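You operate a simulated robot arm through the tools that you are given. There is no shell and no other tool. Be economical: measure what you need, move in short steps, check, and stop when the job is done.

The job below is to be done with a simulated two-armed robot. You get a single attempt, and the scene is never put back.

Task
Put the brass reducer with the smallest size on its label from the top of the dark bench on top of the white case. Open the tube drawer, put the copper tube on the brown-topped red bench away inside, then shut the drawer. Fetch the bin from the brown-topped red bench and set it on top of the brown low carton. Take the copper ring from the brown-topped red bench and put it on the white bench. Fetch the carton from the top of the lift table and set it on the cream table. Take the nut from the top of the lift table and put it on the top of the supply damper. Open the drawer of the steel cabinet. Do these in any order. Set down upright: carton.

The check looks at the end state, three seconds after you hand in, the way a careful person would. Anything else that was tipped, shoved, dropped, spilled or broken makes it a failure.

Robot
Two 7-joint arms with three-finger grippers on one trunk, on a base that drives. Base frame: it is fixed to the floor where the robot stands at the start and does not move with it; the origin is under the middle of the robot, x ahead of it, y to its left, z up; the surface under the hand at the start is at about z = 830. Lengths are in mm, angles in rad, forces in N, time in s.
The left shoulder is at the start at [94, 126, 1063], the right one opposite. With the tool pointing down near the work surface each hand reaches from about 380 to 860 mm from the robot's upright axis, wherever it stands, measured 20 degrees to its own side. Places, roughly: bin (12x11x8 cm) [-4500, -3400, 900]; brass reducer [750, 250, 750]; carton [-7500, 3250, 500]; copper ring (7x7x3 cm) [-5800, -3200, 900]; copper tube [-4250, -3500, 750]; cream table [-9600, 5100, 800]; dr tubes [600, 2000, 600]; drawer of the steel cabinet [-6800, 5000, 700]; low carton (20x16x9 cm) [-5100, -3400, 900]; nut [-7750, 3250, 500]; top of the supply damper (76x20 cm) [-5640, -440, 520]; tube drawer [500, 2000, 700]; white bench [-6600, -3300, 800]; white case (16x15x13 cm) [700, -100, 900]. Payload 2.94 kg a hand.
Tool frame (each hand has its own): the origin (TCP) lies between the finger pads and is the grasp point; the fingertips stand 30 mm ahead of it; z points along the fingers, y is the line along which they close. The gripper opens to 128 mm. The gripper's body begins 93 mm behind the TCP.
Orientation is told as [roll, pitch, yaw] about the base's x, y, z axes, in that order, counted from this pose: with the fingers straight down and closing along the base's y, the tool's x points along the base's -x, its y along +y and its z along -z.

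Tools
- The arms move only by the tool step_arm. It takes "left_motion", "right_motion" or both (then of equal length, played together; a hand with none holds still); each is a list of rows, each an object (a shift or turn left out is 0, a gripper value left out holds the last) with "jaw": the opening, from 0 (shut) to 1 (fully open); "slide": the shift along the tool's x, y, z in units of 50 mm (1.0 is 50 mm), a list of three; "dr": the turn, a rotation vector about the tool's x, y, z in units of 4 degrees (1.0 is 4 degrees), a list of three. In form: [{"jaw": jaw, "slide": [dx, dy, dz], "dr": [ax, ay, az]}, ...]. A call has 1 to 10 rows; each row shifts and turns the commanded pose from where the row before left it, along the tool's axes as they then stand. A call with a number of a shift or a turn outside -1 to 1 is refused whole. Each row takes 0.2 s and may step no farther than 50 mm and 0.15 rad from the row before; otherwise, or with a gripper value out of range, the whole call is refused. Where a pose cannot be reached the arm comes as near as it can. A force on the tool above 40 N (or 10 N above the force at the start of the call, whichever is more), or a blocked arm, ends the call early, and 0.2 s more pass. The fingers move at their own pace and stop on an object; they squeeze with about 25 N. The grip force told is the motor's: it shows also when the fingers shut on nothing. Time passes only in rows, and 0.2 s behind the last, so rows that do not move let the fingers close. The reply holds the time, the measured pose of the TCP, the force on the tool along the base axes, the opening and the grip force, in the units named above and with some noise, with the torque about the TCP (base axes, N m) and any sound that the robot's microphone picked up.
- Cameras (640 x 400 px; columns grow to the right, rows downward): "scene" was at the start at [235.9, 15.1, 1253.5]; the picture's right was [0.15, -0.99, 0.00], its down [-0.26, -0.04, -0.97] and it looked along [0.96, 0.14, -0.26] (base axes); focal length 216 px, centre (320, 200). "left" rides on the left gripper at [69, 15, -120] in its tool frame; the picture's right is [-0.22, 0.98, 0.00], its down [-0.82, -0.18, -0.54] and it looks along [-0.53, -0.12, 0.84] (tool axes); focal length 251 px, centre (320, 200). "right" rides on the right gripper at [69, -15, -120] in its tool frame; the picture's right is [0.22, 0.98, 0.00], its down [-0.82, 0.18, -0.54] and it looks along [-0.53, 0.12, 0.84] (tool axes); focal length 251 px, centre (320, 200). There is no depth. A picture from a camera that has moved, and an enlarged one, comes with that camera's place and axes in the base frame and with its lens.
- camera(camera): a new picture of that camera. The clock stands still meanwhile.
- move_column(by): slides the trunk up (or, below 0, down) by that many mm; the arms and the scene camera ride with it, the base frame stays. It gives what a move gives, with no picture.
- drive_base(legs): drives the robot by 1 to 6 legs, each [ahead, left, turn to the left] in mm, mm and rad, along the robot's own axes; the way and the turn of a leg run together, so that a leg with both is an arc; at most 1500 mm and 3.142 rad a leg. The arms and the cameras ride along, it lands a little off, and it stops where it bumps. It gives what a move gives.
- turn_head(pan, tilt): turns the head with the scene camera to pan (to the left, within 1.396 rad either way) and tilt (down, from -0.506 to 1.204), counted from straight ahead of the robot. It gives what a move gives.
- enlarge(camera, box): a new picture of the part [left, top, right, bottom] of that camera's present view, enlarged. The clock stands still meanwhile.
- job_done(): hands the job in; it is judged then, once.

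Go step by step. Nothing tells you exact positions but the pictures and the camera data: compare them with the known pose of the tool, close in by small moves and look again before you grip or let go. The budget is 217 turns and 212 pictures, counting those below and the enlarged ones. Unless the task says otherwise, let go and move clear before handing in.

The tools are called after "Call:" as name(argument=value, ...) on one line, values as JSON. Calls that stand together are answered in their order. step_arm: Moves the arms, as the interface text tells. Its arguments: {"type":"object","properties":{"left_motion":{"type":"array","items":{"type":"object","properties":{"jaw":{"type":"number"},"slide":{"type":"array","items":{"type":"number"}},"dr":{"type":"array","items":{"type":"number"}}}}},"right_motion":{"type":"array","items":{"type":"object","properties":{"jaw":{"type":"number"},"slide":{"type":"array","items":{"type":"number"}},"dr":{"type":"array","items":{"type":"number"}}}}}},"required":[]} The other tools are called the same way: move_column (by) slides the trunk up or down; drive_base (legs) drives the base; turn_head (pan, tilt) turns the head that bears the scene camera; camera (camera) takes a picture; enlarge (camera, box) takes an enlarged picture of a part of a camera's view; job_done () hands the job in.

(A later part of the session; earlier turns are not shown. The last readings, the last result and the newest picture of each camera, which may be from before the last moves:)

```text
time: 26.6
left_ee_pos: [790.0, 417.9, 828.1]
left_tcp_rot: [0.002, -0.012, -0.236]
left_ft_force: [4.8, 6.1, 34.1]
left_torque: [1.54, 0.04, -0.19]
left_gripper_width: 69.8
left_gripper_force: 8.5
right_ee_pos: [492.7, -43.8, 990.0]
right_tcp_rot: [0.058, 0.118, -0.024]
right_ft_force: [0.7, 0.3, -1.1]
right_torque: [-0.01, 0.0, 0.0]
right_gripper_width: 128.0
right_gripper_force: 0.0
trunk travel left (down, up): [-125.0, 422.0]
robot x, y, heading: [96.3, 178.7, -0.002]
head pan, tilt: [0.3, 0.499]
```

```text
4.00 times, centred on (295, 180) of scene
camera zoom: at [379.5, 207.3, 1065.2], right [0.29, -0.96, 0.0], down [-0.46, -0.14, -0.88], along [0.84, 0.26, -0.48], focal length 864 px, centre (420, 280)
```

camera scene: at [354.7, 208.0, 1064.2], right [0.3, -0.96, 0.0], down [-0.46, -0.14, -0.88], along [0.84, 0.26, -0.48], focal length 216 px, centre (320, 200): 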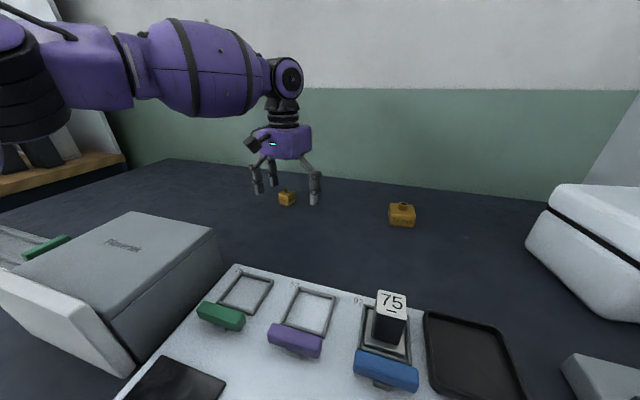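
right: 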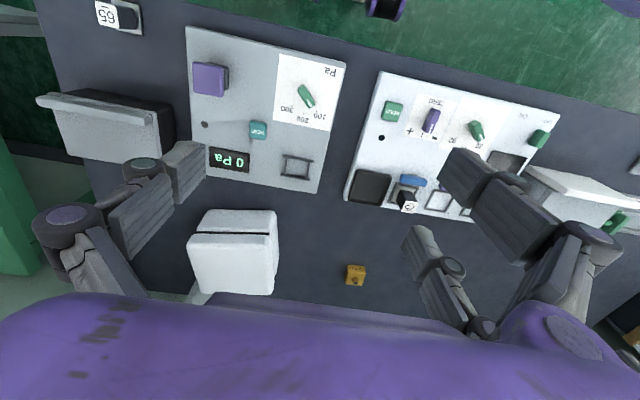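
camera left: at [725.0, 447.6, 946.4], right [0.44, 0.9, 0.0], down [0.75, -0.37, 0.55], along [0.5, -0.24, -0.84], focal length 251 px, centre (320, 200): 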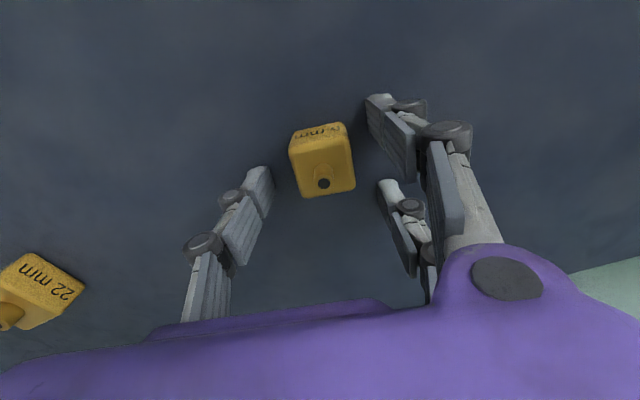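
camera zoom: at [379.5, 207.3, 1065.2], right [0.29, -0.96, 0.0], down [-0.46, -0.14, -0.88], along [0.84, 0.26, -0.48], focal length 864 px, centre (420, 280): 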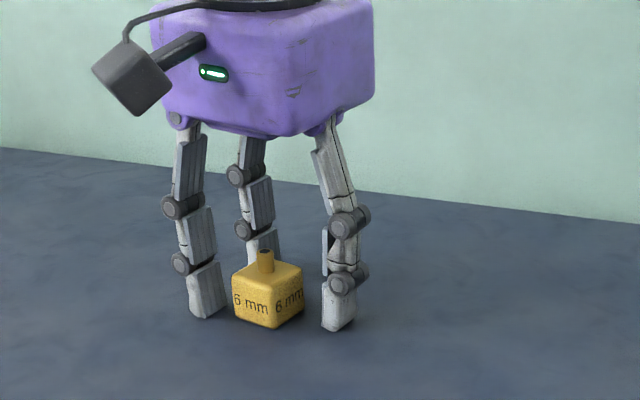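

Fingertips touch the bench here with the cube centred between them. Lift 3 mm and close.

Call:
step_arm(left_motion=[{"slide": [0, 0, -0.1], "jaw": 0.5}, {"jaw": 0.3}, {"jaw": 0.1}, {"jaw": 0.0}, {"jaw": 0}, {"jaw": 0}])

Call:
camera(camera="left")

```text
time: 27.9
left_ee_pos: [788.2, 416.9, 829.5]
left_tcp_rot: [0.002, -0.003, -0.235]
left_ft_force: [-0.6, 7.1, 34.2]
left_torque: [0.47, 0.56, -0.14]
left_gripper_width: 30.7
left_gripper_force: 25.1
right_ee_pos: [493.0, -44.6, 989.5]
right_tcp_rot: [0.058, 0.119, -0.025]
right_ft_force: [0.3, -0.3, -0.2]
right_torque: [0.0, -0.03, 0.01]
right_gripper_width: 128.1
right_gripper_force: 0.1
trunk travel left (down, up): [-125.0, 422.0]
robot x, y, heading: [97.7, 179.0, -0.002]
head pan, tilt: [0.3, 0.499]
```

```text
178 pictures are left
camera left: at [724.0, 448.0, 949.1], right [0.44, 0.9, 0.0], down [0.75, -0.37, 0.54], along [0.49, -0.24, -0.84], focal length 251 px, centre (320, 200)
```

left: 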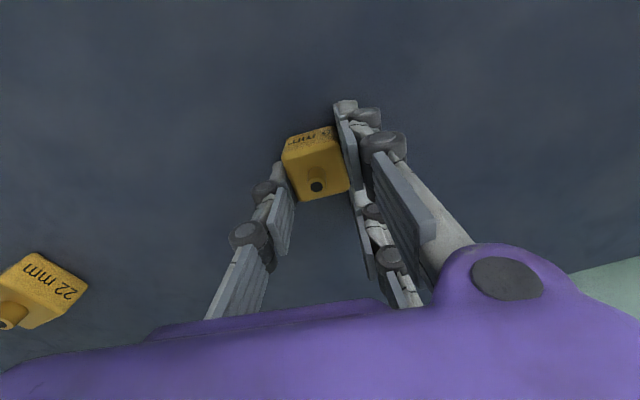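

Gripped (30.7 mm, 25 N). Lift and pull back.

Call:
step_arm(left_motion=[{"slide": [0, 0, -0.4]}, {"slide": [0.4, 0, -0.8]}, {"slide": [0.6, 0, -0.8]}, {"slide": [0.6, 0, -0.8]}, {"slide": [0.4, 0, -0.9], "dr": [0, 0, -1]}, {"dr": [0, 0, -1]}, {"dr": [0, 0, -1]}])

Call:
turn_head(pan=-0.2, tilt=0.5)

Call:
camera(camera="scene")

Call:
camera(camera="left")

```text
time: 29.6
left_ee_pos: [672.4, 446.7, 1022.8]
left_tcp_rot: [-0.001, -0.013, -0.023]
left_ft_force: [-0.5, 1.2, -1.6]
left_torque: [-0.02, -0.03, -0.04]
left_gripper_width: 30.4
left_gripper_force: 25.2
right_ee_pos: [474.7, -40.5, 997.0]
right_tcp_rot: [0.055, 0.101, -0.021]
right_ft_force: [-0.2, 0.1, -0.1]
right_torque: [0.02, -0.01, 0.02]
right_gripper_width: 128.1
right_gripper_force: 0.2
trunk travel left (down, up): [-125.0, 422.0]
robot x, y, heading: [99.5, 181.2, 0.0]
head pan, tilt: [0.3, 0.499]
```

```text
time: 30.5
left_ee_pos: [672.0, 447.3, 1023.0]
left_tcp_rot: [-0.002, -0.019, -0.021]
left_ft_force: [-0.1, 0.2, -2.2]
left_torque: [0.01, -0.06, 0.0]
left_gripper_width: 30.7
left_gripper_force: 25.0
right_ee_pos: [476.1, -40.8, 996.9]
right_tcp_rot: [0.054, 0.101, -0.021]
right_ft_force: [-0.6, 0.6, 0.0]
right_torque: [-0.01, 0.0, 0.0]
right_gripper_width: 128.0
right_gripper_force: 0.1
trunk travel left (down, up): [-125.0, 422.0]
robot x, y, heading: [97.6, 178.9, 0.007]
head pan, tilt: [-0.201, 0.499]
```

```text
177 pictures are left
camera scene: at [363.0, 167.4, 1070.0], right [-0.2, -0.98, 0.0], down [-0.45, 0.09, -0.89], along [0.87, -0.17, -0.46], focal length 216 px, centre (320, 200)
```

scene: 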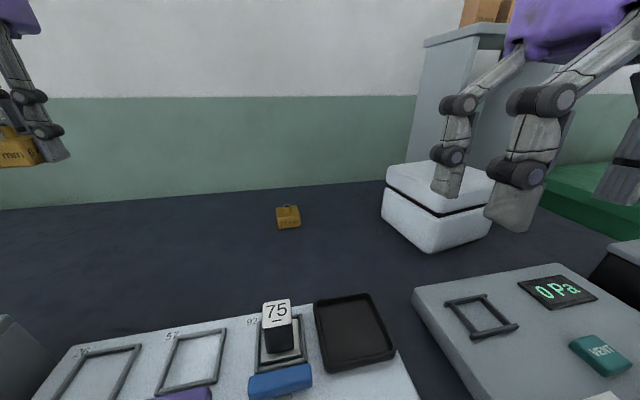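

```text
176 pictures are left
camera left: at [601.0, 463.5, 1141.4], right [0.24, 0.97, 0.0], down [0.81, -0.2, 0.55], along [0.54, -0.13, -0.83], focal length 251 px, centre (320, 200)
```

left: 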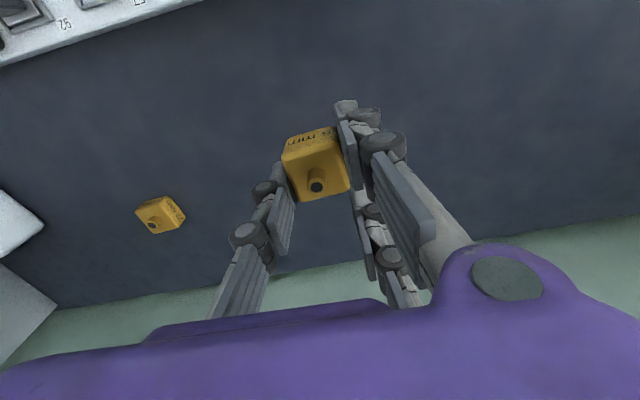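

The reducer is held. I'll back off the bench slightly and drive right so the left hand comes before the white case.

Call:
drive_base(legs=[[-40, 0, 0], [0, -380, 0]])

Call:
turn_head(pan=0.1, tilt=0.5)

Call:
camera(camera="scene")

Call:
camera(camera="left")

```text
time: 34.8
left_ee_pos: [652.4, 65.8, 1012.6]
left_tcp_rot: [0.0, -0.003, -0.024]
left_ft_force: [0.0, 0.1, -1.0]
left_torque: [0.02, -0.02, 0.01]
left_gripper_width: 30.7
left_gripper_force: 25.3
right_ee_pos: [454.6, -419.1, 988.6]
right_tcp_rot: [0.056, 0.122, -0.022]
right_ft_force: [-0.2, 0.2, 0.1]
right_torque: [-0.02, 0.01, -0.05]
right_gripper_width: 128.0
right_gripper_force: 0.1
trunk travel left (down, up): [-125.0, 422.0]
robot x, y, heading: [61.5, -193.2, -0.001]
head pan, tilt: [-0.201, 0.499]
```

```text
time: 35.6
left_ee_pos: [653.0, 65.8, 1014.1]
left_tcp_rot: [0.001, -0.001, -0.025]
left_ft_force: [0.6, 0.2, -2.3]
left_torque: [0.01, 0.01, 0.03]
left_gripper_width: 30.8
left_gripper_force: 24.9
right_ee_pos: [455.9, -419.5, 987.8]
right_tcp_rot: [0.058, 0.121, -0.023]
right_ft_force: [0.4, -0.3, 0.1]
right_torque: [0.01, -0.01, 0.03]
right_gripper_width: 128.0
right_gripper_force: 0.0
trunk travel left (down, up): [-125.0, 422.0]
robot x, y, heading: [55.3, -195.5, -0.002]
head pan, tilt: [0.099, 0.499]
```

```text
175 pictures are left
camera scene: at [345.7, -185.1, 1064.2], right [0.1, -1.0, 0.0], down [-0.48, -0.05, -0.88], along [0.87, 0.09, -0.48], focal length 216 px, centre (320, 200)
```

scene: 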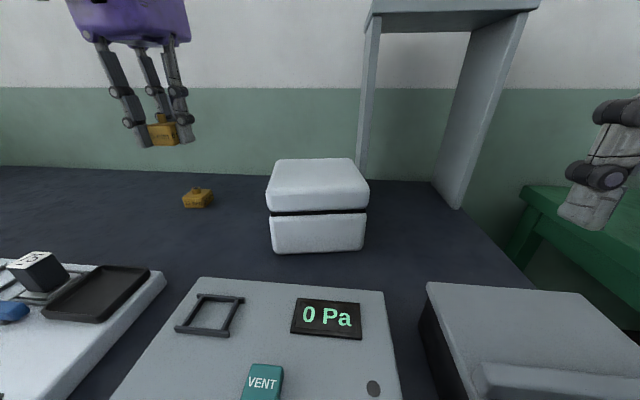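

```text
174 pictures are left
camera left: at [583.7, 83.1, 1133.3], right [0.24, 0.97, 0.0], down [0.82, -0.2, 0.54], along [0.53, -0.13, -0.84], focal length 251 px, centre (320, 200)
```

left: 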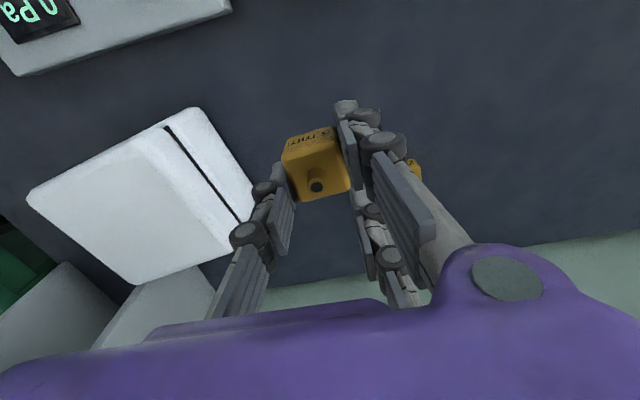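

The case top centre is at about (676, -144, 925). Move the hand over it.

Call:
step_arm(left_motion=[{"slide": [-0.1, -0.84, 0]}, {"slide": [-0.1, -0.84, 0]}, {"slide": [-0.1, -0.84, 0]}, {"slide": [-0.1, -0.84, 0]}, {"slide": [0, -0.84, 0]}, {"slide": [0, 0, 0.4]}])

Call:
camera(camera="scene")

Call:
camera(camera="left")

```text
time: 37.0
left_ee_pos: [622.0, -76.0, 975.6]
left_tcp_rot: [0.001, -0.002, -0.023]
left_ft_force: [-0.5, 0.3, -2.6]
left_torque: [-0.04, 0.01, 0.0]
left_gripper_width: 30.3
left_gripper_force: 25.0
left hand out of reach, approached as far as the arm can: row 3, 4, 5
right_ee_pos: [454.4, -418.4, 989.3]
right_tcp_rot: [0.058, 0.121, -0.022]
right_ft_force: [0.4, 0.1, -0.1]
right_torque: [-0.03, -0.03, -0.01]
right_gripper_width: 127.9
right_gripper_force: 0.1
trunk travel left (down, up): [-125.0, 422.0]
robot x, y, heading: [59.0, -194.1, 0.004]
head pan, tilt: [0.099, 0.499]
```

```text
173 pictures are left
camera scene: at [345.7, -184.7, 1064.2], right [0.1, -0.99, 0.0], down [-0.48, -0.05, -0.88], along [0.87, 0.09, -0.48], focal length 216 px, centre (320, 200)
```

scene: 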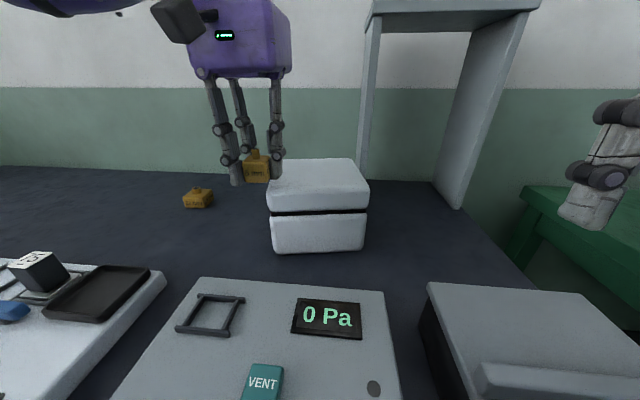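

```text
172 pictures are left
camera left: at [552.9, -58.3, 1096.0], right [0.24, 0.97, 0.0], down [0.82, -0.2, 0.54], along [0.53, -0.13, -0.84], focal length 251 px, centre (320, 200)
```

left: 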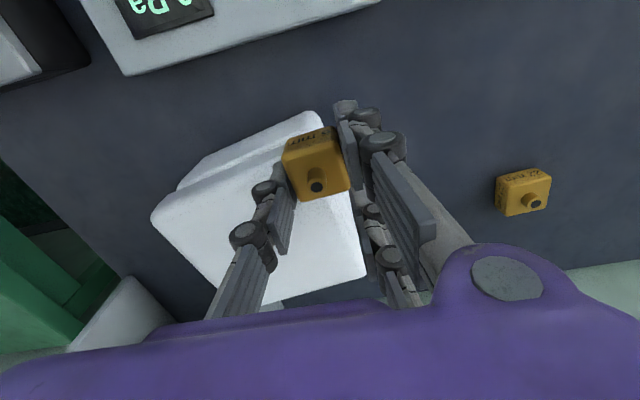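

I'll raise the hand and drive the base 70 mm to the right rather than stretching across.

Call:
step_arm(left_motion=[{"slide": [0, 0, -0.7]}])

Call:
drive_base(legs=[[0, -75, 0]])

Call:
step_arm(left_motion=[{"slide": [-0.5, 0, 0]}, {"slide": [-0.5, 0, 0]}])

Call:
camera(camera="left")

Call:
camera(camera="scene")

```text
time: 37.4
left_ee_pos: [618.2, -71.3, 1009.4]
left_tcp_rot: [-0.002, -0.001, -0.025]
left_ft_force: [-0.2, 0.9, -2.0]
left_torque: [0.03, -0.01, 0.03]
left_gripper_width: 30.5
left_gripper_force: 24.7
left hand out of reach, approached as far as the arm can: row 1
right_ee_pos: [455.1, -418.6, 987.6]
right_tcp_rot: [0.058, 0.12, -0.021]
right_ft_force: [-0.7, 0.7, 0.1]
right_torque: [-0.04, -0.02, 0.0]
right_gripper_width: 128.0
right_gripper_force: 0.0
trunk travel left (down, up): [-125.0, 422.0]
robot x, y, heading: [58.3, -198.2, -0.002]
head pan, tilt: [0.099, 0.499]
```

```text
time: 38.7
left_ee_pos: [617.8, -144.8, 1009.7]
left_tcp_rot: [0.001, -0.001, -0.027]
left_ft_force: [0.4, -0.7, -2.6]
left_torque: [0.02, -0.03, 0.01]
left_gripper_width: 30.6
left_gripper_force: 24.8
right_ee_pos: [454.7, -492.8, 988.9]
right_tcp_rot: [0.057, 0.121, -0.023]
right_ft_force: [-0.2, -1.3, 0.2]
right_torque: [0.02, 0.0, 0.0]
right_gripper_width: 128.2
right_gripper_force: 0.0
trunk travel left (down, up): [-125.0, 422.0]
robot x, y, heading: [56.9, -270.5, -0.001]
head pan, tilt: [0.099, 0.499]
```

```text
time: 39.3
left_ee_pos: [652.0, -123.0, 1002.9]
left_tcp_rot: [0.002, -0.001, -0.026]
left_ft_force: [-0.7, -0.4, -1.7]
left_torque: [-0.02, -0.01, 0.04]
left_gripper_width: 30.5
left_gripper_force: 25.5
left hand out of reach, approached as far as the arm can: row 1, 2
right_ee_pos: [455.5, -492.2, 988.0]
right_tcp_rot: [0.058, 0.123, -0.026]
right_ft_force: [-0.1, 0.0, -0.8]
right_torque: [0.0, 0.0, -0.04]
right_gripper_width: 127.9
right_gripper_force: 0.1
trunk travel left (down, up): [-125.0, 422.0]
robot x, y, heading: [56.7, -268.9, -0.001]
head pan, tilt: [0.099, 0.499]
```

```text
171 pictures are left
camera left: at [582.4, -106.7, 1122.3], right [0.24, 0.97, 0.0], down [0.82, -0.2, 0.54], along [0.53, -0.13, -0.84], focal length 251 px, centre (320, 200)
```

left: 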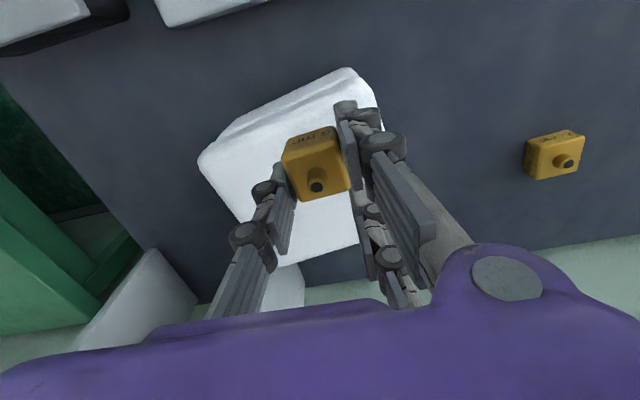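

```text
170 pictures are left
camera scene: at [345.9, -258.4, 1064.1], right [0.1, -1.0, 0.0], down [-0.48, -0.05, -0.88], along [0.87, 0.09, -0.48], focal length 216 px, centre (320, 200)
```

scene: 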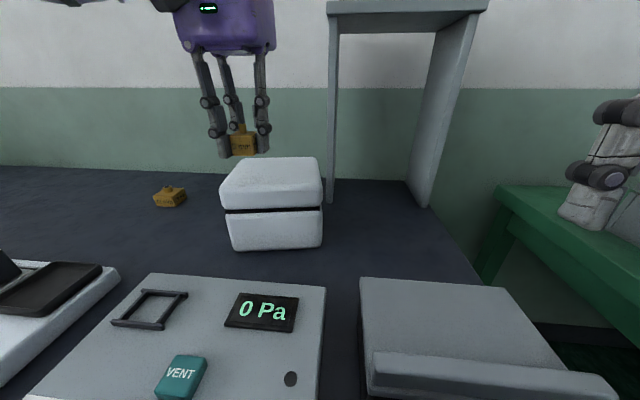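

Hand is ~40 mm short of the case centre; drive ahead 38 mm, then lower and check.

Call:
drive_base(legs=[[36, -15, 0]])

Call:
step_arm(left_motion=[{"slide": [0, 0, 0.5]}])

Call:
camera(camera="left")

Call:
enlarge(camera="scene", box=[180, 80, 360, 220])

```text
time: 40.2
left_ee_pos: [685.3, -95.1, 1001.8]
left_tcp_rot: [0.002, -0.002, -0.026]
left_ft_force: [-0.7, -0.2, -1.7]
left_torque: [-0.03, -0.08, -0.03]
left_gripper_width: 30.7
left_gripper_force: 24.8
right_ee_pos: [489.6, -464.4, 988.8]
right_tcp_rot: [0.058, 0.12, -0.025]
right_ft_force: [-0.6, 1.0, 0.7]
right_torque: [0.01, -0.02, 0.03]
right_gripper_width: 127.7
right_gripper_force: 0.1
trunk travel left (down, up): [-125.0, 422.0]
robot x, y, heading: [94.1, -239.5, 0.001]
head pan, tilt: [0.099, 0.499]
```

```text
time: 40.6
left_ee_pos: [686.3, -96.4, 975.4]
left_tcp_rot: [-0.001, -0.001, -0.027]
left_ft_force: [0.2, 0.3, -2.0]
left_torque: [-0.01, -0.02, -0.01]
left_gripper_width: 30.5
left_gripper_force: 25.0
right_ee_pos: [491.6, -463.9, 988.3]
right_tcp_rot: [0.057, 0.121, -0.024]
right_ft_force: [0.1, -0.7, -0.3]
right_torque: [0.01, 0.01, 0.02]
right_gripper_width: 128.1
right_gripper_force: 0.1
trunk travel left (down, up): [-125.0, 422.0]
robot x, y, heading: [96.3, -240.8, 0.003]
head pan, tilt: [0.099, 0.499]
```

```text
169 pictures are left
camera left: at [617.4, -79.4, 1096.4], right [0.24, 0.97, 0.0], down [0.82, -0.2, 0.54], along [0.53, -0.13, -0.84], focal length 251 px, centre (320, 200)
```

left: 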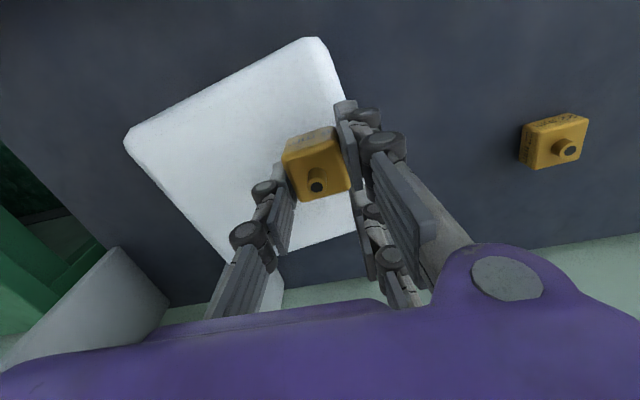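

```text
2.86 times, centred on (270, 150) of scene
camera zoom: at [381.0, -230.0, 1064.2], right [0.1, -1.0, 0.0], down [-0.48, -0.05, -0.88], along [0.87, 0.09, -0.48], focal length 617 px, centre (463, 343)
```

zoom: 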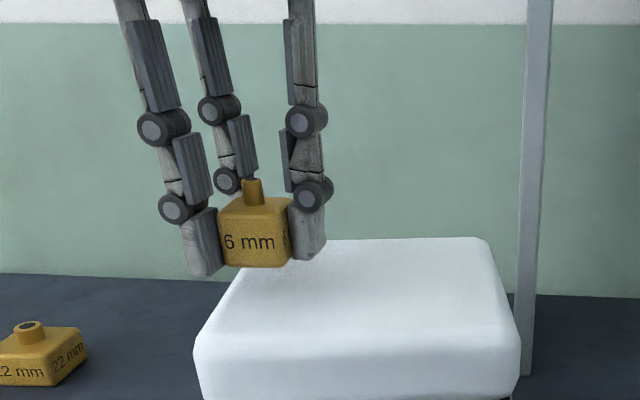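

Case centre is at (690, -142); shift the hand ~40 mm in -y.

Call:
step_arm(left_motion=[{"slide": [0, -0.45, 0]}, {"slide": [0, -0.45, 0]}, {"slide": [0, 0, 0]}])

Call:
camera(camera="left")

```text
time: 41.4
left_ee_pos: [674.3, -111.8, 974.8]
left_tcp_rot: [0.001, -0.002, -0.028]
left_ft_force: [-0.3, -0.4, -2.3]
left_torque: [0.0, 0.01, 0.01]
left_gripper_width: 30.5
left_gripper_force: 25.3
left hand out of reach, approached as far as the arm can: row 1, 2
right_ee_pos: [490.6, -463.8, 989.1]
right_tcp_rot: [0.06, 0.122, -0.024]
right_ft_force: [0.3, -0.1, -0.3]
right_torque: [-0.01, -0.03, -0.03]
right_gripper_width: 128.1
right_gripper_force: 0.1
trunk travel left (down, up): [-125.0, 422.0]
robot x, y, heading: [91.4, -242.6, 0.001]
head pan, tilt: [0.099, 0.499]
```

```text
167 pictures are left
camera left: at [605.3, -95.3, 1094.4], right [0.24, 0.97, 0.0], down [0.82, -0.2, 0.54], along [0.53, -0.13, -0.84], focal length 251 px, centre (320, 200)
```

left: 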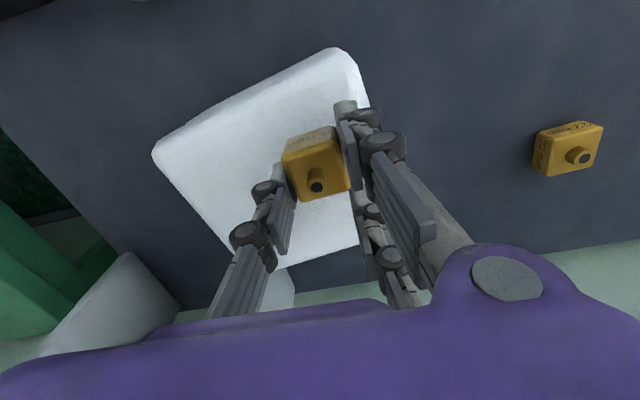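

Call:
drive_base(legs=[[0, -25, 0]])

Call:
step_arm(left_motion=[{"slide": [0, 0, 0.1]}, {"slide": [0, 0, 0.06]}, {"slide": [0, 0, 0.0]}])

Call:
camera(camera="left")

Call:
enlarge(camera="scene", box=[180, 80, 360, 220])

```text
time: 42.2
left_ee_pos: [670.9, -109.9, 974.6]
left_tcp_rot: [0.001, 0.001, -0.021]
left_ft_force: [0.5, -0.5, -1.6]
left_torque: [-0.05, -0.01, 0.01]
left_gripper_width: 30.6
left_gripper_force: 25.1
right_ee_pos: [489.9, -463.2, 988.9]
right_tcp_rot: [0.059, 0.121, -0.019]
right_ft_force: [0.7, -0.2, -0.2]
right_torque: [0.0, 0.01, -0.05]
right_gripper_width: 128.2
right_gripper_force: 0.1
trunk travel left (down, up): [-125.0, 422.0]
robot x, y, heading: [92.6, -241.2, 0.001]
head pan, tilt: [0.099, 0.499]
stopped in leg 1: the robot was blocked; the commanded pose is now the measured one
```

```text
time: 43.0
left_ee_pos: [672.1, -109.8, 966.3]
left_tcp_rot: [0.0, -0.002, -0.02]
left_ft_force: [1.0, 0.0, -1.7]
left_torque: [-0.04, -0.02, 0.01]
left_gripper_width: 30.4
left_gripper_force: 25.3
right_ee_pos: [490.0, -464.4, 988.8]
right_tcp_rot: [0.057, 0.119, -0.019]
right_ft_force: [0.0, -0.8, 0.5]
right_torque: [0.03, 0.01, 0.01]
right_gripper_width: 128.2
right_gripper_force: 0.1
trunk travel left (down, up): [-125.0, 422.0]
robot x, y, heading: [94.9, -243.3, 0.005]
head pan, tilt: [0.099, 0.499]
```

```text
166 pictures are left
camera left: at [602.9, -93.7, 1086.6], right [0.23, 0.97, 0.0], down [0.82, -0.2, 0.54], along [0.53, -0.13, -0.84], focal length 251 px, centre (320, 200)
```

left: 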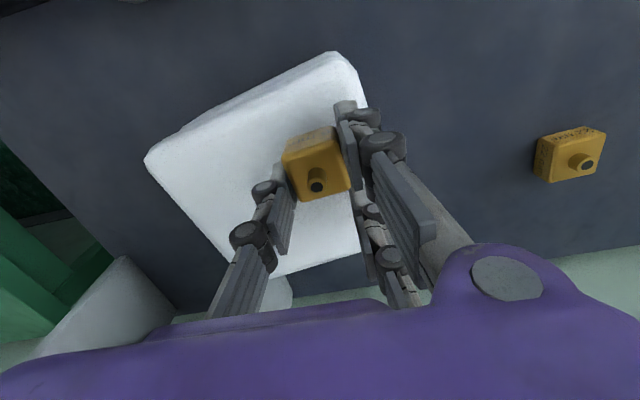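

```text
2.86 times, centred on (270, 150) of scene
camera zoom: at [379.7, -230.1, 1064.2], right [0.1, -0.99, 0.0], down [-0.48, -0.05, -0.88], along [0.87, 0.09, -0.48], focal length 617 px, centre (463, 343)
```

zoom: 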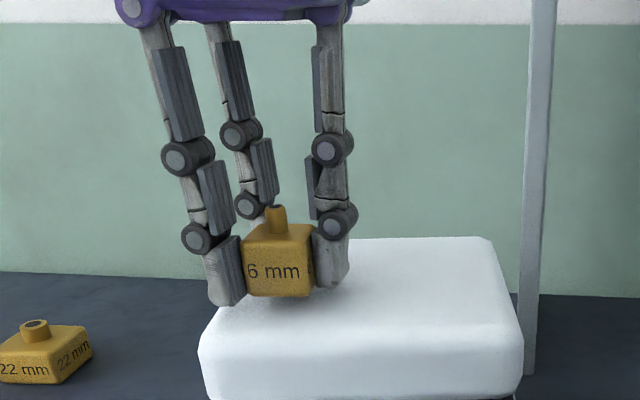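

The cube is well inside the lid's edges. Lower in small steps to contact.

Call:
step_arm(left_motion=[{"slide": [0, 0, 0.06]}, {"slide": [0, 0, 0.06]}, {"slide": [0, 0, 0]}])

Call:
enlarge(camera="scene", box=[180, 80, 360, 220])

```text
time: 43.8
left_ee_pos: [671.7, -109.6, 961.3]
left_tcp_rot: [0.0, -0.001, -0.021]
left_ft_force: [0.5, 0.8, -2.1]
left_torque: [-0.02, -0.02, -0.01]
left_gripper_width: 30.5
left_gripper_force: 25.2
right_ee_pos: [488.5, -464.6, 989.1]
right_tcp_rot: [0.058, 0.12, -0.021]
right_ft_force: [-0.5, -0.2, -0.1]
right_torque: [-0.01, 0.03, 0.01]
right_gripper_width: 127.9
right_gripper_force: 0.0
trunk travel left (down, up): [-125.0, 422.0]
robot x, y, heading: [92.0, -240.9, 0.007]
head pan, tilt: [0.099, 0.499]
```

```text
2.86 times, centred on (270, 150) of scene
camera zoom: at [379.7, -230.1, 1064.2], right [0.1, -0.99, 0.0], down [-0.48, -0.05, -0.88], along [0.87, 0.09, -0.48], focal length 617 px, centre (463, 343)
```

zoom: 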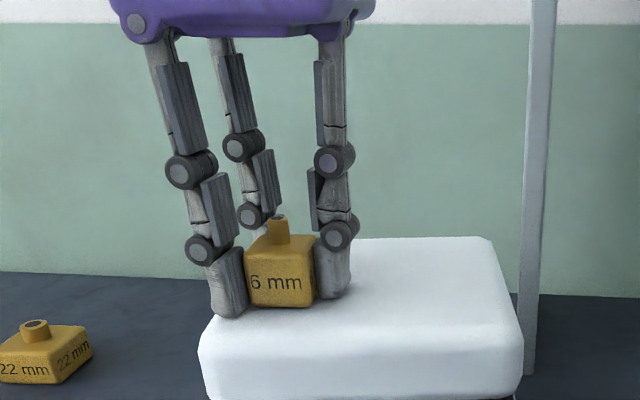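

Call:
step_arm(left_motion=[{"slide": [0, 0, 0.06]}, {"slide": [0, 0, 0]}])

```text
time: 44.4
left_ee_pos: [672.3, -111.0, 959.9]
left_tcp_rot: [0.001, -0.006, -0.018]
left_ft_force: [3.4, 4.2, 11.5]
left_torque: [0.28, 0.09, -0.11]
left_gripper_width: 30.6
left_gripper_force: 25.4
right_ee_pos: [488.6, -463.7, 988.8]
right_tcp_rot: [0.058, 0.12, -0.018]
right_ft_force: [0.8, -0.9, -0.4]
right_torque: [-0.02, -0.03, -0.02]
right_gripper_width: 128.0
right_gripper_force: 0.0
trunk travel left (down, up): [-125.0, 422.0]
robot x, y, heading: [89.1, -242.5, 0.002]
head pan, tilt: [0.099, 0.499]
```

Contact. Open slightly while lifting, then rise clear.

Call:
step_arm(left_motion=[{"slide": [0, 0, -0.04], "jaw": 0.3}, {"slide": [0, 0, -0.12], "jaw": 0.34}, {"slide": [0, 0, -0.4], "jaw": 0.36}, {"slide": [0, 0, -0.8], "jaw": 0.4}, {"slide": [0, 0, -0.8], "jaw": 0.6}])

Call:
enlarge(camera="scene", box=[180, 80, 360, 220])

```text
time: 45.6
left_ee_pos: [653.1, -88.0, 1051.9]
left_tcp_rot: [-0.001, -0.004, -0.021]
left_ft_force: [-0.5, 0.2, 0.2]
left_torque: [-0.01, 0.02, 0.05]
left_gripper_width: 77.2
left_gripper_force: 0.0
left hand out of reach, approached as far as the arm can: row 4, 5
right_ee_pos: [488.6, -463.3, 988.5]
right_tcp_rot: [0.058, 0.12, -0.019]
right_ft_force: [-0.1, -0.3, -0.4]
right_torque: [-0.01, -0.02, 0.0]
right_gripper_width: 128.1
right_gripper_force: 0.1
trunk travel left (down, up): [-125.0, 422.0]
robot x, y, heading: [91.5, -241.3, 0.009]
head pan, tilt: [0.099, 0.499]
```

```text
2.86 times, centred on (270, 150) of scene
camera zoom: at [379.0, -230.1, 1064.4], right [0.1, -0.99, 0.0], down [-0.48, -0.05, -0.88], along [0.87, 0.09, -0.48], focal length 617 px, centre (463, 343)
```

zoom: 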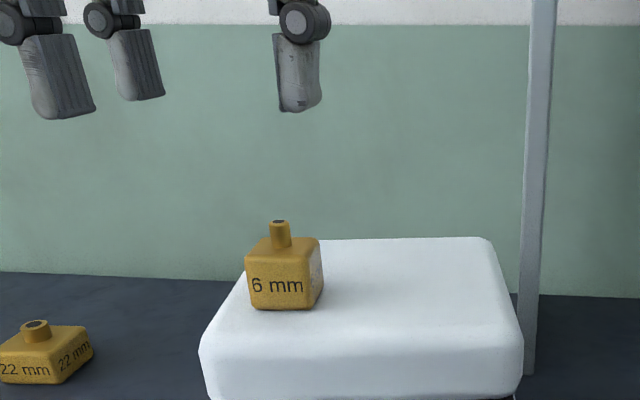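

The 6 mm reducer is on the white case. Next I'll back away from the bench, turn toward the red bench and look at the way.

Call:
drive_base(legs=[[-700, 0, 0], [0, 0, -2.6]])

Call:
turn_head(pan=0, tilt=0.25)

Call:
camera(camera="scene")

```text
time: 49.4
left_ee_pos: [-26.3, -91.1, 1052.6]
left_tcp_rot: [-0.003, -0.002, -0.019]
left_ft_force: [-1.4, 1.2, 0.0]
left_torque: [-0.01, 0.04, -0.02]
left_gripper_width: 76.9
left_gripper_force: 0.2
right_ee_pos: [-190.2, -463.6, 989.1]
right_tcp_rot: [0.059, 0.121, -0.017]
right_ft_force: [0.2, 0.5, -0.3]
right_torque: [-0.01, 0.04, 0.04]
right_gripper_width: 128.1
right_gripper_force: 0.0
trunk travel left (down, up): [-125.0, 422.0]
robot x, y, heading: [-590.0, -243.2, 0.01]
head pan, tilt: [0.099, 0.499]
stopped in leg 1: the robot was blocked; the commanded pose is now the measured one
```

```text
time: 50.2
left_ee_pos: [-27.8, -90.4, 1052.8]
left_tcp_rot: [-0.004, -0.004, -0.019]
left_ft_force: [-0.3, 1.2, 0.8]
left_torque: [-0.02, -0.01, 0.01]
left_gripper_width: 77.0
left_gripper_force: 0.1
right_ee_pos: [-190.4, -466.0, 989.5]
right_tcp_rot: [0.059, 0.121, -0.017]
right_ft_force: [-0.3, -0.2, -0.8]
right_torque: [0.01, 0.05, 0.02]
right_gripper_width: 127.9
right_gripper_force: 0.1
trunk travel left (down, up): [-125.0, 422.0]
robot x, y, heading: [-589.4, -242.0, 0.007]
head pan, tilt: [0.0, 0.25]
```

```text
162 pictures are left
camera scene: at [-298.1, -241.2, 1087.3], right [0.01, -1.0, 0.0], down [-0.25, 0.0, -0.97], along [0.97, 0.01, -0.25], focal length 216 px, centre (320, 200)
```

scene: 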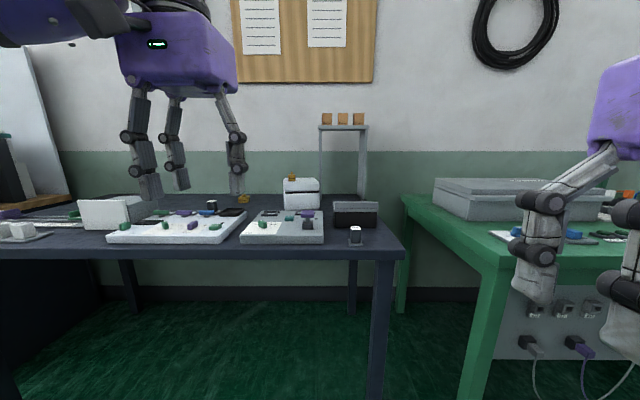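

Something behind blocked me. I'll move forward a bit and look both sides.

Call:
drive_base(legs=[[120, 0, 0]])

Call:
turn_head(pan=1.39, tilt=0.25)

Call:
camera(camera="scene")

Call:
turn_head(pan=-1.39, tilt=0.25)

Call:
camera(camera="scene")

```text
time: 51.4
left_ee_pos: [92.3, -89.1, 1052.7]
left_tcp_rot: [-0.004, -0.002, -0.02]
left_ft_force: [1.0, 0.2, -0.1]
left_torque: [0.0, 0.04, 0.02]
left_gripper_width: 76.9
left_gripper_force: 0.1
right_ee_pos: [-70.4, -464.5, 988.3]
right_tcp_rot: [0.058, 0.119, -0.018]
right_ft_force: [0.3, 0.7, -0.3]
right_torque: [0.03, 0.03, -0.02]
right_gripper_width: 127.8
right_gripper_force: 0.1
trunk travel left (down, up): [-125.0, 422.0]
robot x, y, heading: [-471.1, -243.0, 0.006]
head pan, tilt: [0.0, 0.25]
```

```text
time: 53.0
left_ee_pos: [93.3, -88.9, 1052.9]
left_tcp_rot: [-0.004, -0.005, -0.02]
left_ft_force: [-0.1, -0.4, -0.3]
left_torque: [-0.01, 0.0, 0.01]
left_gripper_width: 76.9
left_gripper_force: 0.1
right_ee_pos: [-70.1, -464.7, 988.6]
right_tcp_rot: [0.06, 0.12, -0.017]
right_ft_force: [-0.8, 0.2, -0.6]
right_torque: [-0.04, 0.0, 0.02]
right_gripper_width: 127.9
right_gripper_force: 0.1
trunk travel left (down, up): [-125.0, 422.0]
robot x, y, heading: [-468.7, -241.2, 0.008]
head pan, tilt: [1.389, 0.25]
```

```text
161 pictures are left
camera scene: at [-255.4, -149.2, 1087.3], right [0.98, -0.17, 0.0], down [-0.04, -0.24, -0.97], along [0.17, 0.95, -0.25], focal length 216 px, centre (320, 200)
```

scene: 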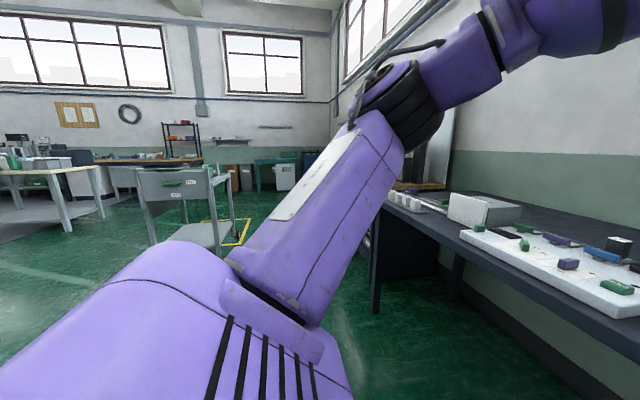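

```text
time: 55.4
left_ee_pos: [92.3, -89.4, 1052.4]
left_tcp_rot: [-0.005, -0.006, -0.02]
left_ft_force: [0.2, 0.1, 0.7]
left_torque: [0.02, 0.0, -0.02]
left_gripper_width: 77.0
left_gripper_force: 0.2
right_ee_pos: [-71.0, -464.1, 988.3]
right_tcp_rot: [0.06, 0.12, -0.017]
right_ft_force: [0.4, 0.1, 0.4]
right_torque: [0.0, 0.02, -0.02]
right_gripper_width: 127.7
right_gripper_force: 0.0
trunk travel left (down, up): [-125.0, 422.0]
robot x, y, heading: [-469.2, -243.6, 0.004]
head pan, tilt: [-1.389, 0.25]
```

```text
160 pictures are left
camera scene: at [-254.2, -332.8, 1087.4], right [-0.98, -0.19, 0.0], down [-0.05, 0.24, -0.97], along [0.18, -0.95, -0.25], focal length 216 px, centre (320, 200)
```

scene: 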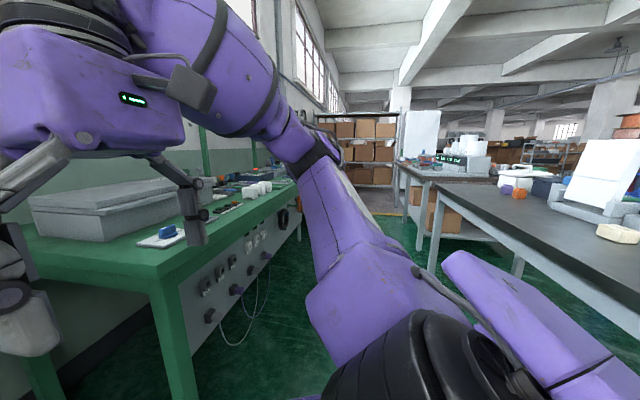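

I need to see behind. I'll pull the left hand in, strafe left into the open aisle, and rotate left.

Call:
step_arm(left_motion=[{"slide": [0.9, 0.3, 0]}, {"slide": [0.9, 0.3, 0]}, {"slide": [0.9, 0.3, 0]}])

Call:
drive_base(legs=[[0, 700, 0], [0, 0, 1.4]])

Call:
turn_head(pan=1.2, tilt=0.3)

Call:
camera(camera="scene")

Call:
turn_head(pan=0, tilt=0.3)

Call:
camera(camera="scene")

```text
time: 56.2
left_ee_pos: [-44.2, -40.0, 1050.4]
left_tcp_rot: [-0.003, -0.005, -0.02]
left_ft_force: [0.0, 0.1, 0.2]
left_torque: [0.0, 0.0, -0.01]
left_gripper_width: 76.9
left_gripper_force: 0.0
right_ee_pos: [-72.0, -464.9, 989.9]
right_tcp_rot: [0.057, 0.118, -0.018]
right_ft_force: [-0.5, -0.7, -0.1]
right_torque: [-0.05, -0.08, -0.04]
right_gripper_width: 128.3
right_gripper_force: 0.0
trunk travel left (down, up): [-125.0, 422.0]
robot x, y, heading: [-471.2, -243.4, 0.006]
head pan, tilt: [-1.389, 0.25]
```

```text
time: 66.3
left_ee_pos: [-621.5, 907.9, 1050.5]
left_tcp_rot: [-0.001, -0.005, 1.417]
left_ft_force: [-0.7, 0.3, 0.2]
left_torque: [-0.02, 0.0, 0.01]
left_gripper_width: 76.7
left_gripper_force: 0.0
right_ee_pos: [-204.7, 822.6, 988.8]
right_tcp_rot: [0.059, 0.121, 1.421]
right_ft_force: [-0.1, 0.0, 0.2]
right_torque: [0.0, 0.01, -0.02]
right_gripper_width: 128.0
right_gripper_force: 0.1
trunk travel left (down, up): [-125.0, 422.0]
robot x, y, heading: [-479.4, 456.0, 1.445]
head pan, tilt: [-1.389, 0.25]
```

```text
time: 68.6
left_ee_pos: [-620.8, 909.0, 1051.7]
left_tcp_rot: [-0.003, -0.005, 1.417]
left_ft_force: [-0.3, 0.0, 0.9]
left_torque: [0.01, -0.04, 0.0]
left_gripper_width: 77.0
left_gripper_force: 0.2
right_ee_pos: [-206.3, 823.2, 989.1]
right_tcp_rot: [0.059, 0.12, 1.421]
right_ft_force: [-0.1, -0.3, 0.2]
right_torque: [0.01, 0.0, -0.03]
right_gripper_width: 128.1
right_gripper_force: 0.0
trunk travel left (down, up): [-125.0, 422.0]
robot x, y, heading: [-476.0, 457.5, 1.446]
head pan, tilt: [1.201, 0.3]
```

```text
159 pictures are left
camera scene: at [-533.7, 698.5, 1082.6], right [0.48, 0.88, 0.0], down [0.26, -0.14, -0.96], along [-0.84, 0.46, -0.3], focal length 216 px, centre (320, 200)
```

scene: 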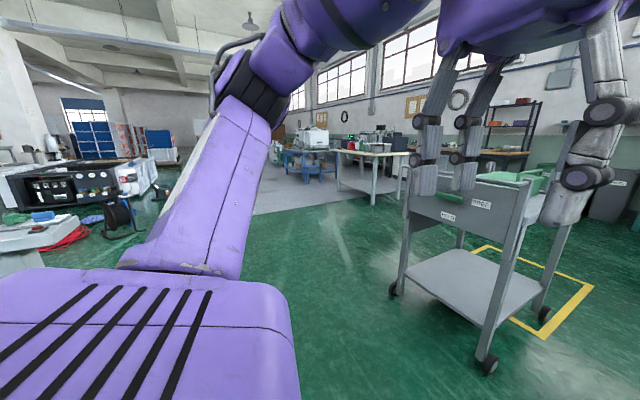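

```text
time: 70.0
left_ee_pos: [-622.2, 908.4, 1052.3]
left_tcp_rot: [-0.006, -0.006, 1.416]
left_ft_force: [0.8, 0.4, -0.3]
left_torque: [0.02, -0.01, 0.0]
left_gripper_width: 76.7
left_gripper_force: 0.0
right_ee_pos: [-205.1, 824.0, 988.7]
right_tcp_rot: [0.058, 0.122, 1.419]
right_ft_force: [0.6, -0.7, 0.3]
right_torque: [0.0, -0.01, 0.01]
right_gripper_width: 127.5
right_gripper_force: 0.1
trunk travel left (down, up): [-125.0, 422.0]
robot x, y, heading: [-476.4, 458.8, 1.443]
head pan, tilt: [0.0, 0.3]
```

```text
158 pictures are left
camera scene: at [-439.9, 746.6, 1082.6], right [0.99, -0.13, 0.0], down [-0.04, -0.29, -0.96], along [0.12, 0.95, -0.3], focal length 216 px, centre (320, 200)
```

scene: 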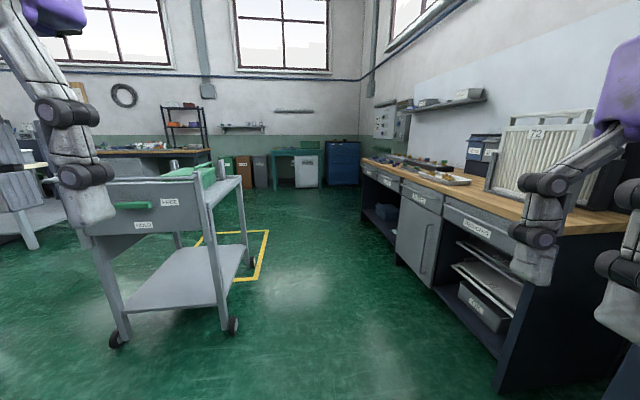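

The wood-topped bench with labelled drawers is on the right. Let me read the labels.

Call:
enlarge(camera="scene", box=[350, 140, 550, 280])

Call:
turn_head(pan=1.39, tilt=0.2)

Call:
drive_base(legs=[[0, 0, 0.9]])

Call:
camera(camera="scene")

```text
2.86 times, centred on (450, 210) of scene
camera zoom: at [-439.9, 746.6, 1082.6], right [0.99, -0.13, 0.0], down [-0.04, -0.29, -0.96], along [0.12, 0.95, -0.3], focal length 617 px, centre (-51, 171)
```

zoom: 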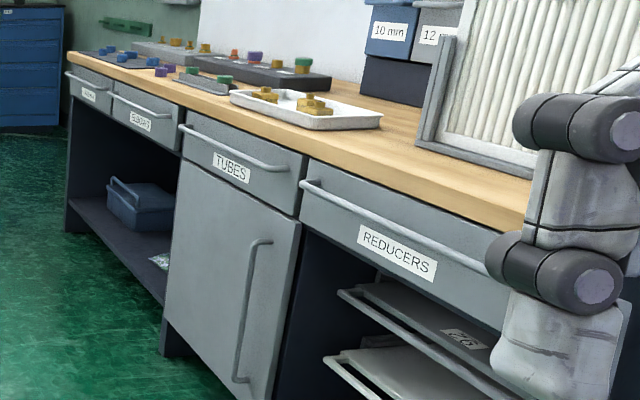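

```text
time: 71.6
left_ee_pos: [-621.9, 908.0, 1050.4]
left_tcp_rot: [-0.003, -0.005, 1.418]
left_ft_force: [0.7, 0.5, -0.2]
left_torque: [-0.01, 0.02, 0.02]
left_gripper_width: 76.5
left_gripper_force: 0.0
right_ee_pos: [-206.3, 823.0, 989.6]
right_tcp_rot: [0.059, 0.12, 1.419]
right_ft_force: [-0.1, -1.0, -0.5]
right_torque: [-0.02, 0.01, -0.01]
right_gripper_width: 128.0
right_gripper_force: 0.0
trunk travel left (down, up): [-125.0, 422.0]
robot x, y, heading: [-476.5, 457.9, 1.441]
head pan, tilt: [1.389, 0.201]
```

```text
time: 74.3
left_ee_pos: [-918.3, 626.9, 1049.8]
left_tcp_rot: [-0.004, -0.004, 2.315]
left_ft_force: [-0.1, -0.6, 0.3]
left_torque: [0.01, -0.03, -0.02]
left_gripper_width: 76.8
left_gripper_force: 0.1
right_ee_pos: [-593.8, 897.9, 988.6]
right_tcp_rot: [0.059, 0.12, 2.318]
right_ft_force: [-0.2, 0.1, 0.1]
right_torque: [-0.01, -0.03, -0.04]
right_gripper_width: 127.9
right_gripper_force: 0.1
trunk travel left (down, up): [-125.0, 422.0]
robot x, y, heading: [-479.6, 456.5, 2.342]
head pan, tilt: [1.389, 0.201]
```

```text
156 pictures are left
camera scene: at [-690.7, 548.4, 1091.9], right [-0.56, 0.83, 0.0], down [0.17, 0.11, -0.98], along [-0.81, -0.54, -0.2], focal length 216 px, centre (320, 200)
```

scene: 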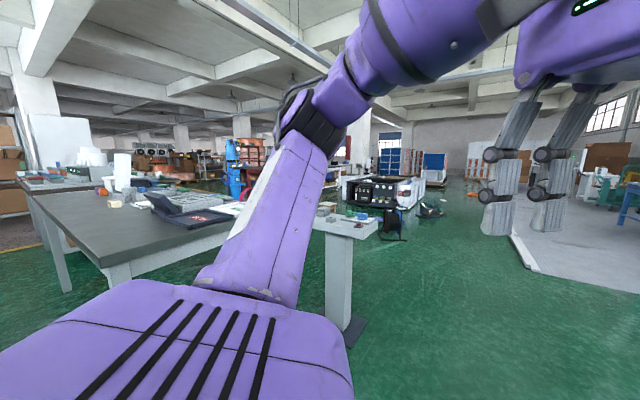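

Open floor runs along -x. I'll face -x, advance and look again.

Call:
drive_base(legs=[[0, 0, 0.8], [700, -450, 0]])

Call:
turn_head(pan=0.35, tilt=0.2)

Call:
camera(camera="scene")

```text
time: 80.8
left_ee_pos: [-1601.8, 709.0, 1049.9]
left_tcp_rot: [-0.004, -0.004, 3.112]
left_ft_force: [0.0, 0.1, 0.4]
left_torque: [-0.01, -0.01, -0.02]
left_gripper_width: 76.8
left_gripper_force: 0.0
right_ee_pos: [-1569.4, 1131.6, 989.5]
right_tcp_rot: [0.059, 0.121, 3.113]
right_ft_force: [-0.3, -0.1, 0.1]
right_torque: [0.02, -0.01, -0.02]
right_gripper_width: 127.9
right_gripper_force: 0.0
trunk travel left (down, up): [-125.0, 422.0]
robot x, y, heading: [-1172.9, 905.4, 3.138]
head pan, tilt: [1.389, 0.201]
```

```text
time: 82.1
left_ee_pos: [-1600.5, 709.7, 1051.5]
left_tcp_rot: [-0.003, -0.007, 3.112]
left_ft_force: [-0.2, 0.0, 0.8]
left_torque: [0.01, 0.01, -0.01]
left_gripper_width: 76.8
left_gripper_force: 0.1
right_ee_pos: [-1568.8, 1133.0, 988.5]
right_tcp_rot: [0.057, 0.12, 3.114]
right_ft_force: [-0.6, 0.2, 0.1]
right_torque: [0.01, 0.01, 0.0]
right_gripper_width: 127.8
right_gripper_force: 0.1
trunk travel left (down, up): [-125.0, 422.0]
robot x, y, heading: [-1169.2, 909.1, 3.139]
head pan, tilt: [0.351, 0.201]
```

```text
155 pictures are left
camera scene: at [-1455.1, 877.3, 1091.9], right [-0.34, 0.94, 0.0], down [0.19, 0.07, -0.98], along [-0.92, -0.33, -0.2], focal length 216 px, centre (320, 200)
```

scene: 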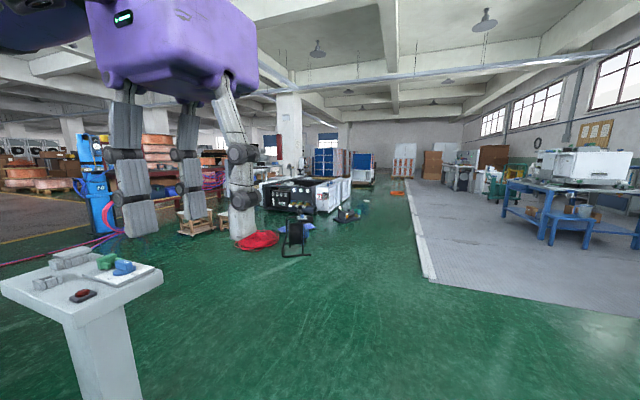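

Call:
drive_base(legs=[[1500, 0, 0], [300, 0, 0]])

Call:
turn_head(pan=0.75, tilt=0.2)

Call:
camera(camera="scene")

Call:
turn_head(pan=1.39, tilt=0.2)

Call:
camera(camera="scene")

```text
time: 91.2
left_ee_pos: [-3401.3, 746.7, 1050.9]
left_tcp_rot: [-0.004, -0.005, 3.09]
left_ft_force: [-1.0, 0.2, -0.4]
left_torque: [-0.02, -0.06, 0.03]
left_gripper_width: 76.7
left_gripper_force: 0.2
right_ee_pos: [-3359.9, 1167.5, 989.1]
right_tcp_rot: [0.059, 0.121, 3.094]
right_ft_force: [-0.4, 0.1, -0.2]
right_torque: [0.01, -0.02, 0.0]
right_gripper_width: 128.4
right_gripper_force: 0.1
trunk travel left (down, up): [-125.0, 422.0]
robot x, y, heading: [-2968.9, 935.6, 3.117]
head pan, tilt: [0.351, 0.201]
```

```text
time: 92.0
left_ee_pos: [-3401.7, 745.5, 1049.9]
left_tcp_rot: [-0.004, -0.005, 3.092]
left_ft_force: [-0.2, 0.0, 0.3]
left_torque: [0.0, -0.02, 0.0]
left_gripper_width: 76.6
left_gripper_force: 0.0
right_ee_pos: [-3360.7, 1167.0, 988.8]
right_tcp_rot: [0.059, 0.119, 3.092]
right_ft_force: [0.6, -0.7, 0.2]
right_torque: [0.02, -0.04, -0.04]
right_gripper_width: 128.0
right_gripper_force: 0.0
trunk travel left (down, up): [-125.0, 422.0]
robot x, y, heading: [-2969.7, 931.8, 3.117]
head pan, tilt: [0.75, 0.201]
```

```text
154 pictures are left
camera scene: at [-3233.8, 878.9, 1091.9], right [-0.66, 0.75, 0.0], down [0.15, 0.13, -0.98], along [-0.73, -0.65, -0.2], focal length 216 px, centre (320, 200)
```

scene: 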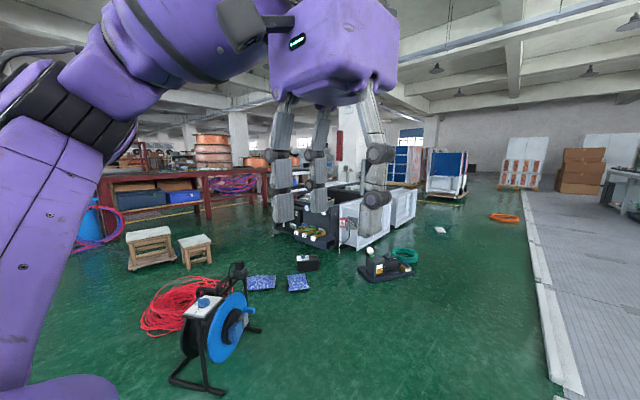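

```text
time: 93.1
left_ee_pos: [-3401.8, 745.5, 1050.6]
left_tcp_rot: [-0.004, -0.006, 3.092]
left_ft_force: [0.9, 0.1, -0.8]
left_torque: [0.02, 0.0, -0.01]
left_gripper_width: 76.7
left_gripper_force: 0.1
right_ee_pos: [-3360.1, 1167.2, 988.8]
right_tcp_rot: [0.06, 0.118, 3.093]
right_ft_force: [0.3, -0.6, 0.2]
right_torque: [0.02, 0.01, 0.03]
right_gripper_width: 128.0
right_gripper_force: 0.0
trunk travel left (down, up): [-125.0, 422.0]
robot x, y, heading: [-2969.0, 933.6, 3.113]
head pan, tilt: [1.389, 0.201]
```

```text
153 pictures are left
camera scene: at [-3183.2, 849.5, 1091.9], right [-0.98, 0.21, 0.0], down [0.04, 0.2, -0.98], along [-0.2, -0.96, -0.2], focal length 216 px, centre (320, 200)
```

scene: 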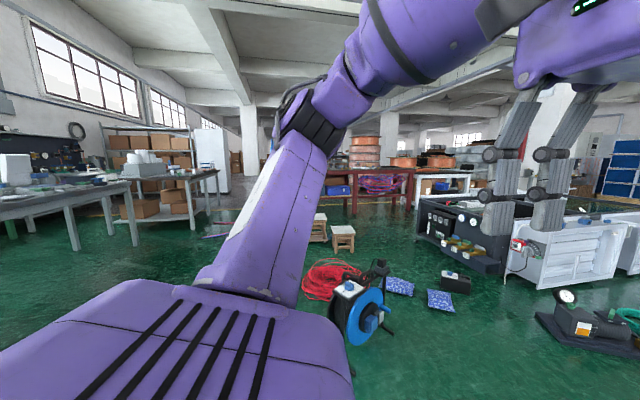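

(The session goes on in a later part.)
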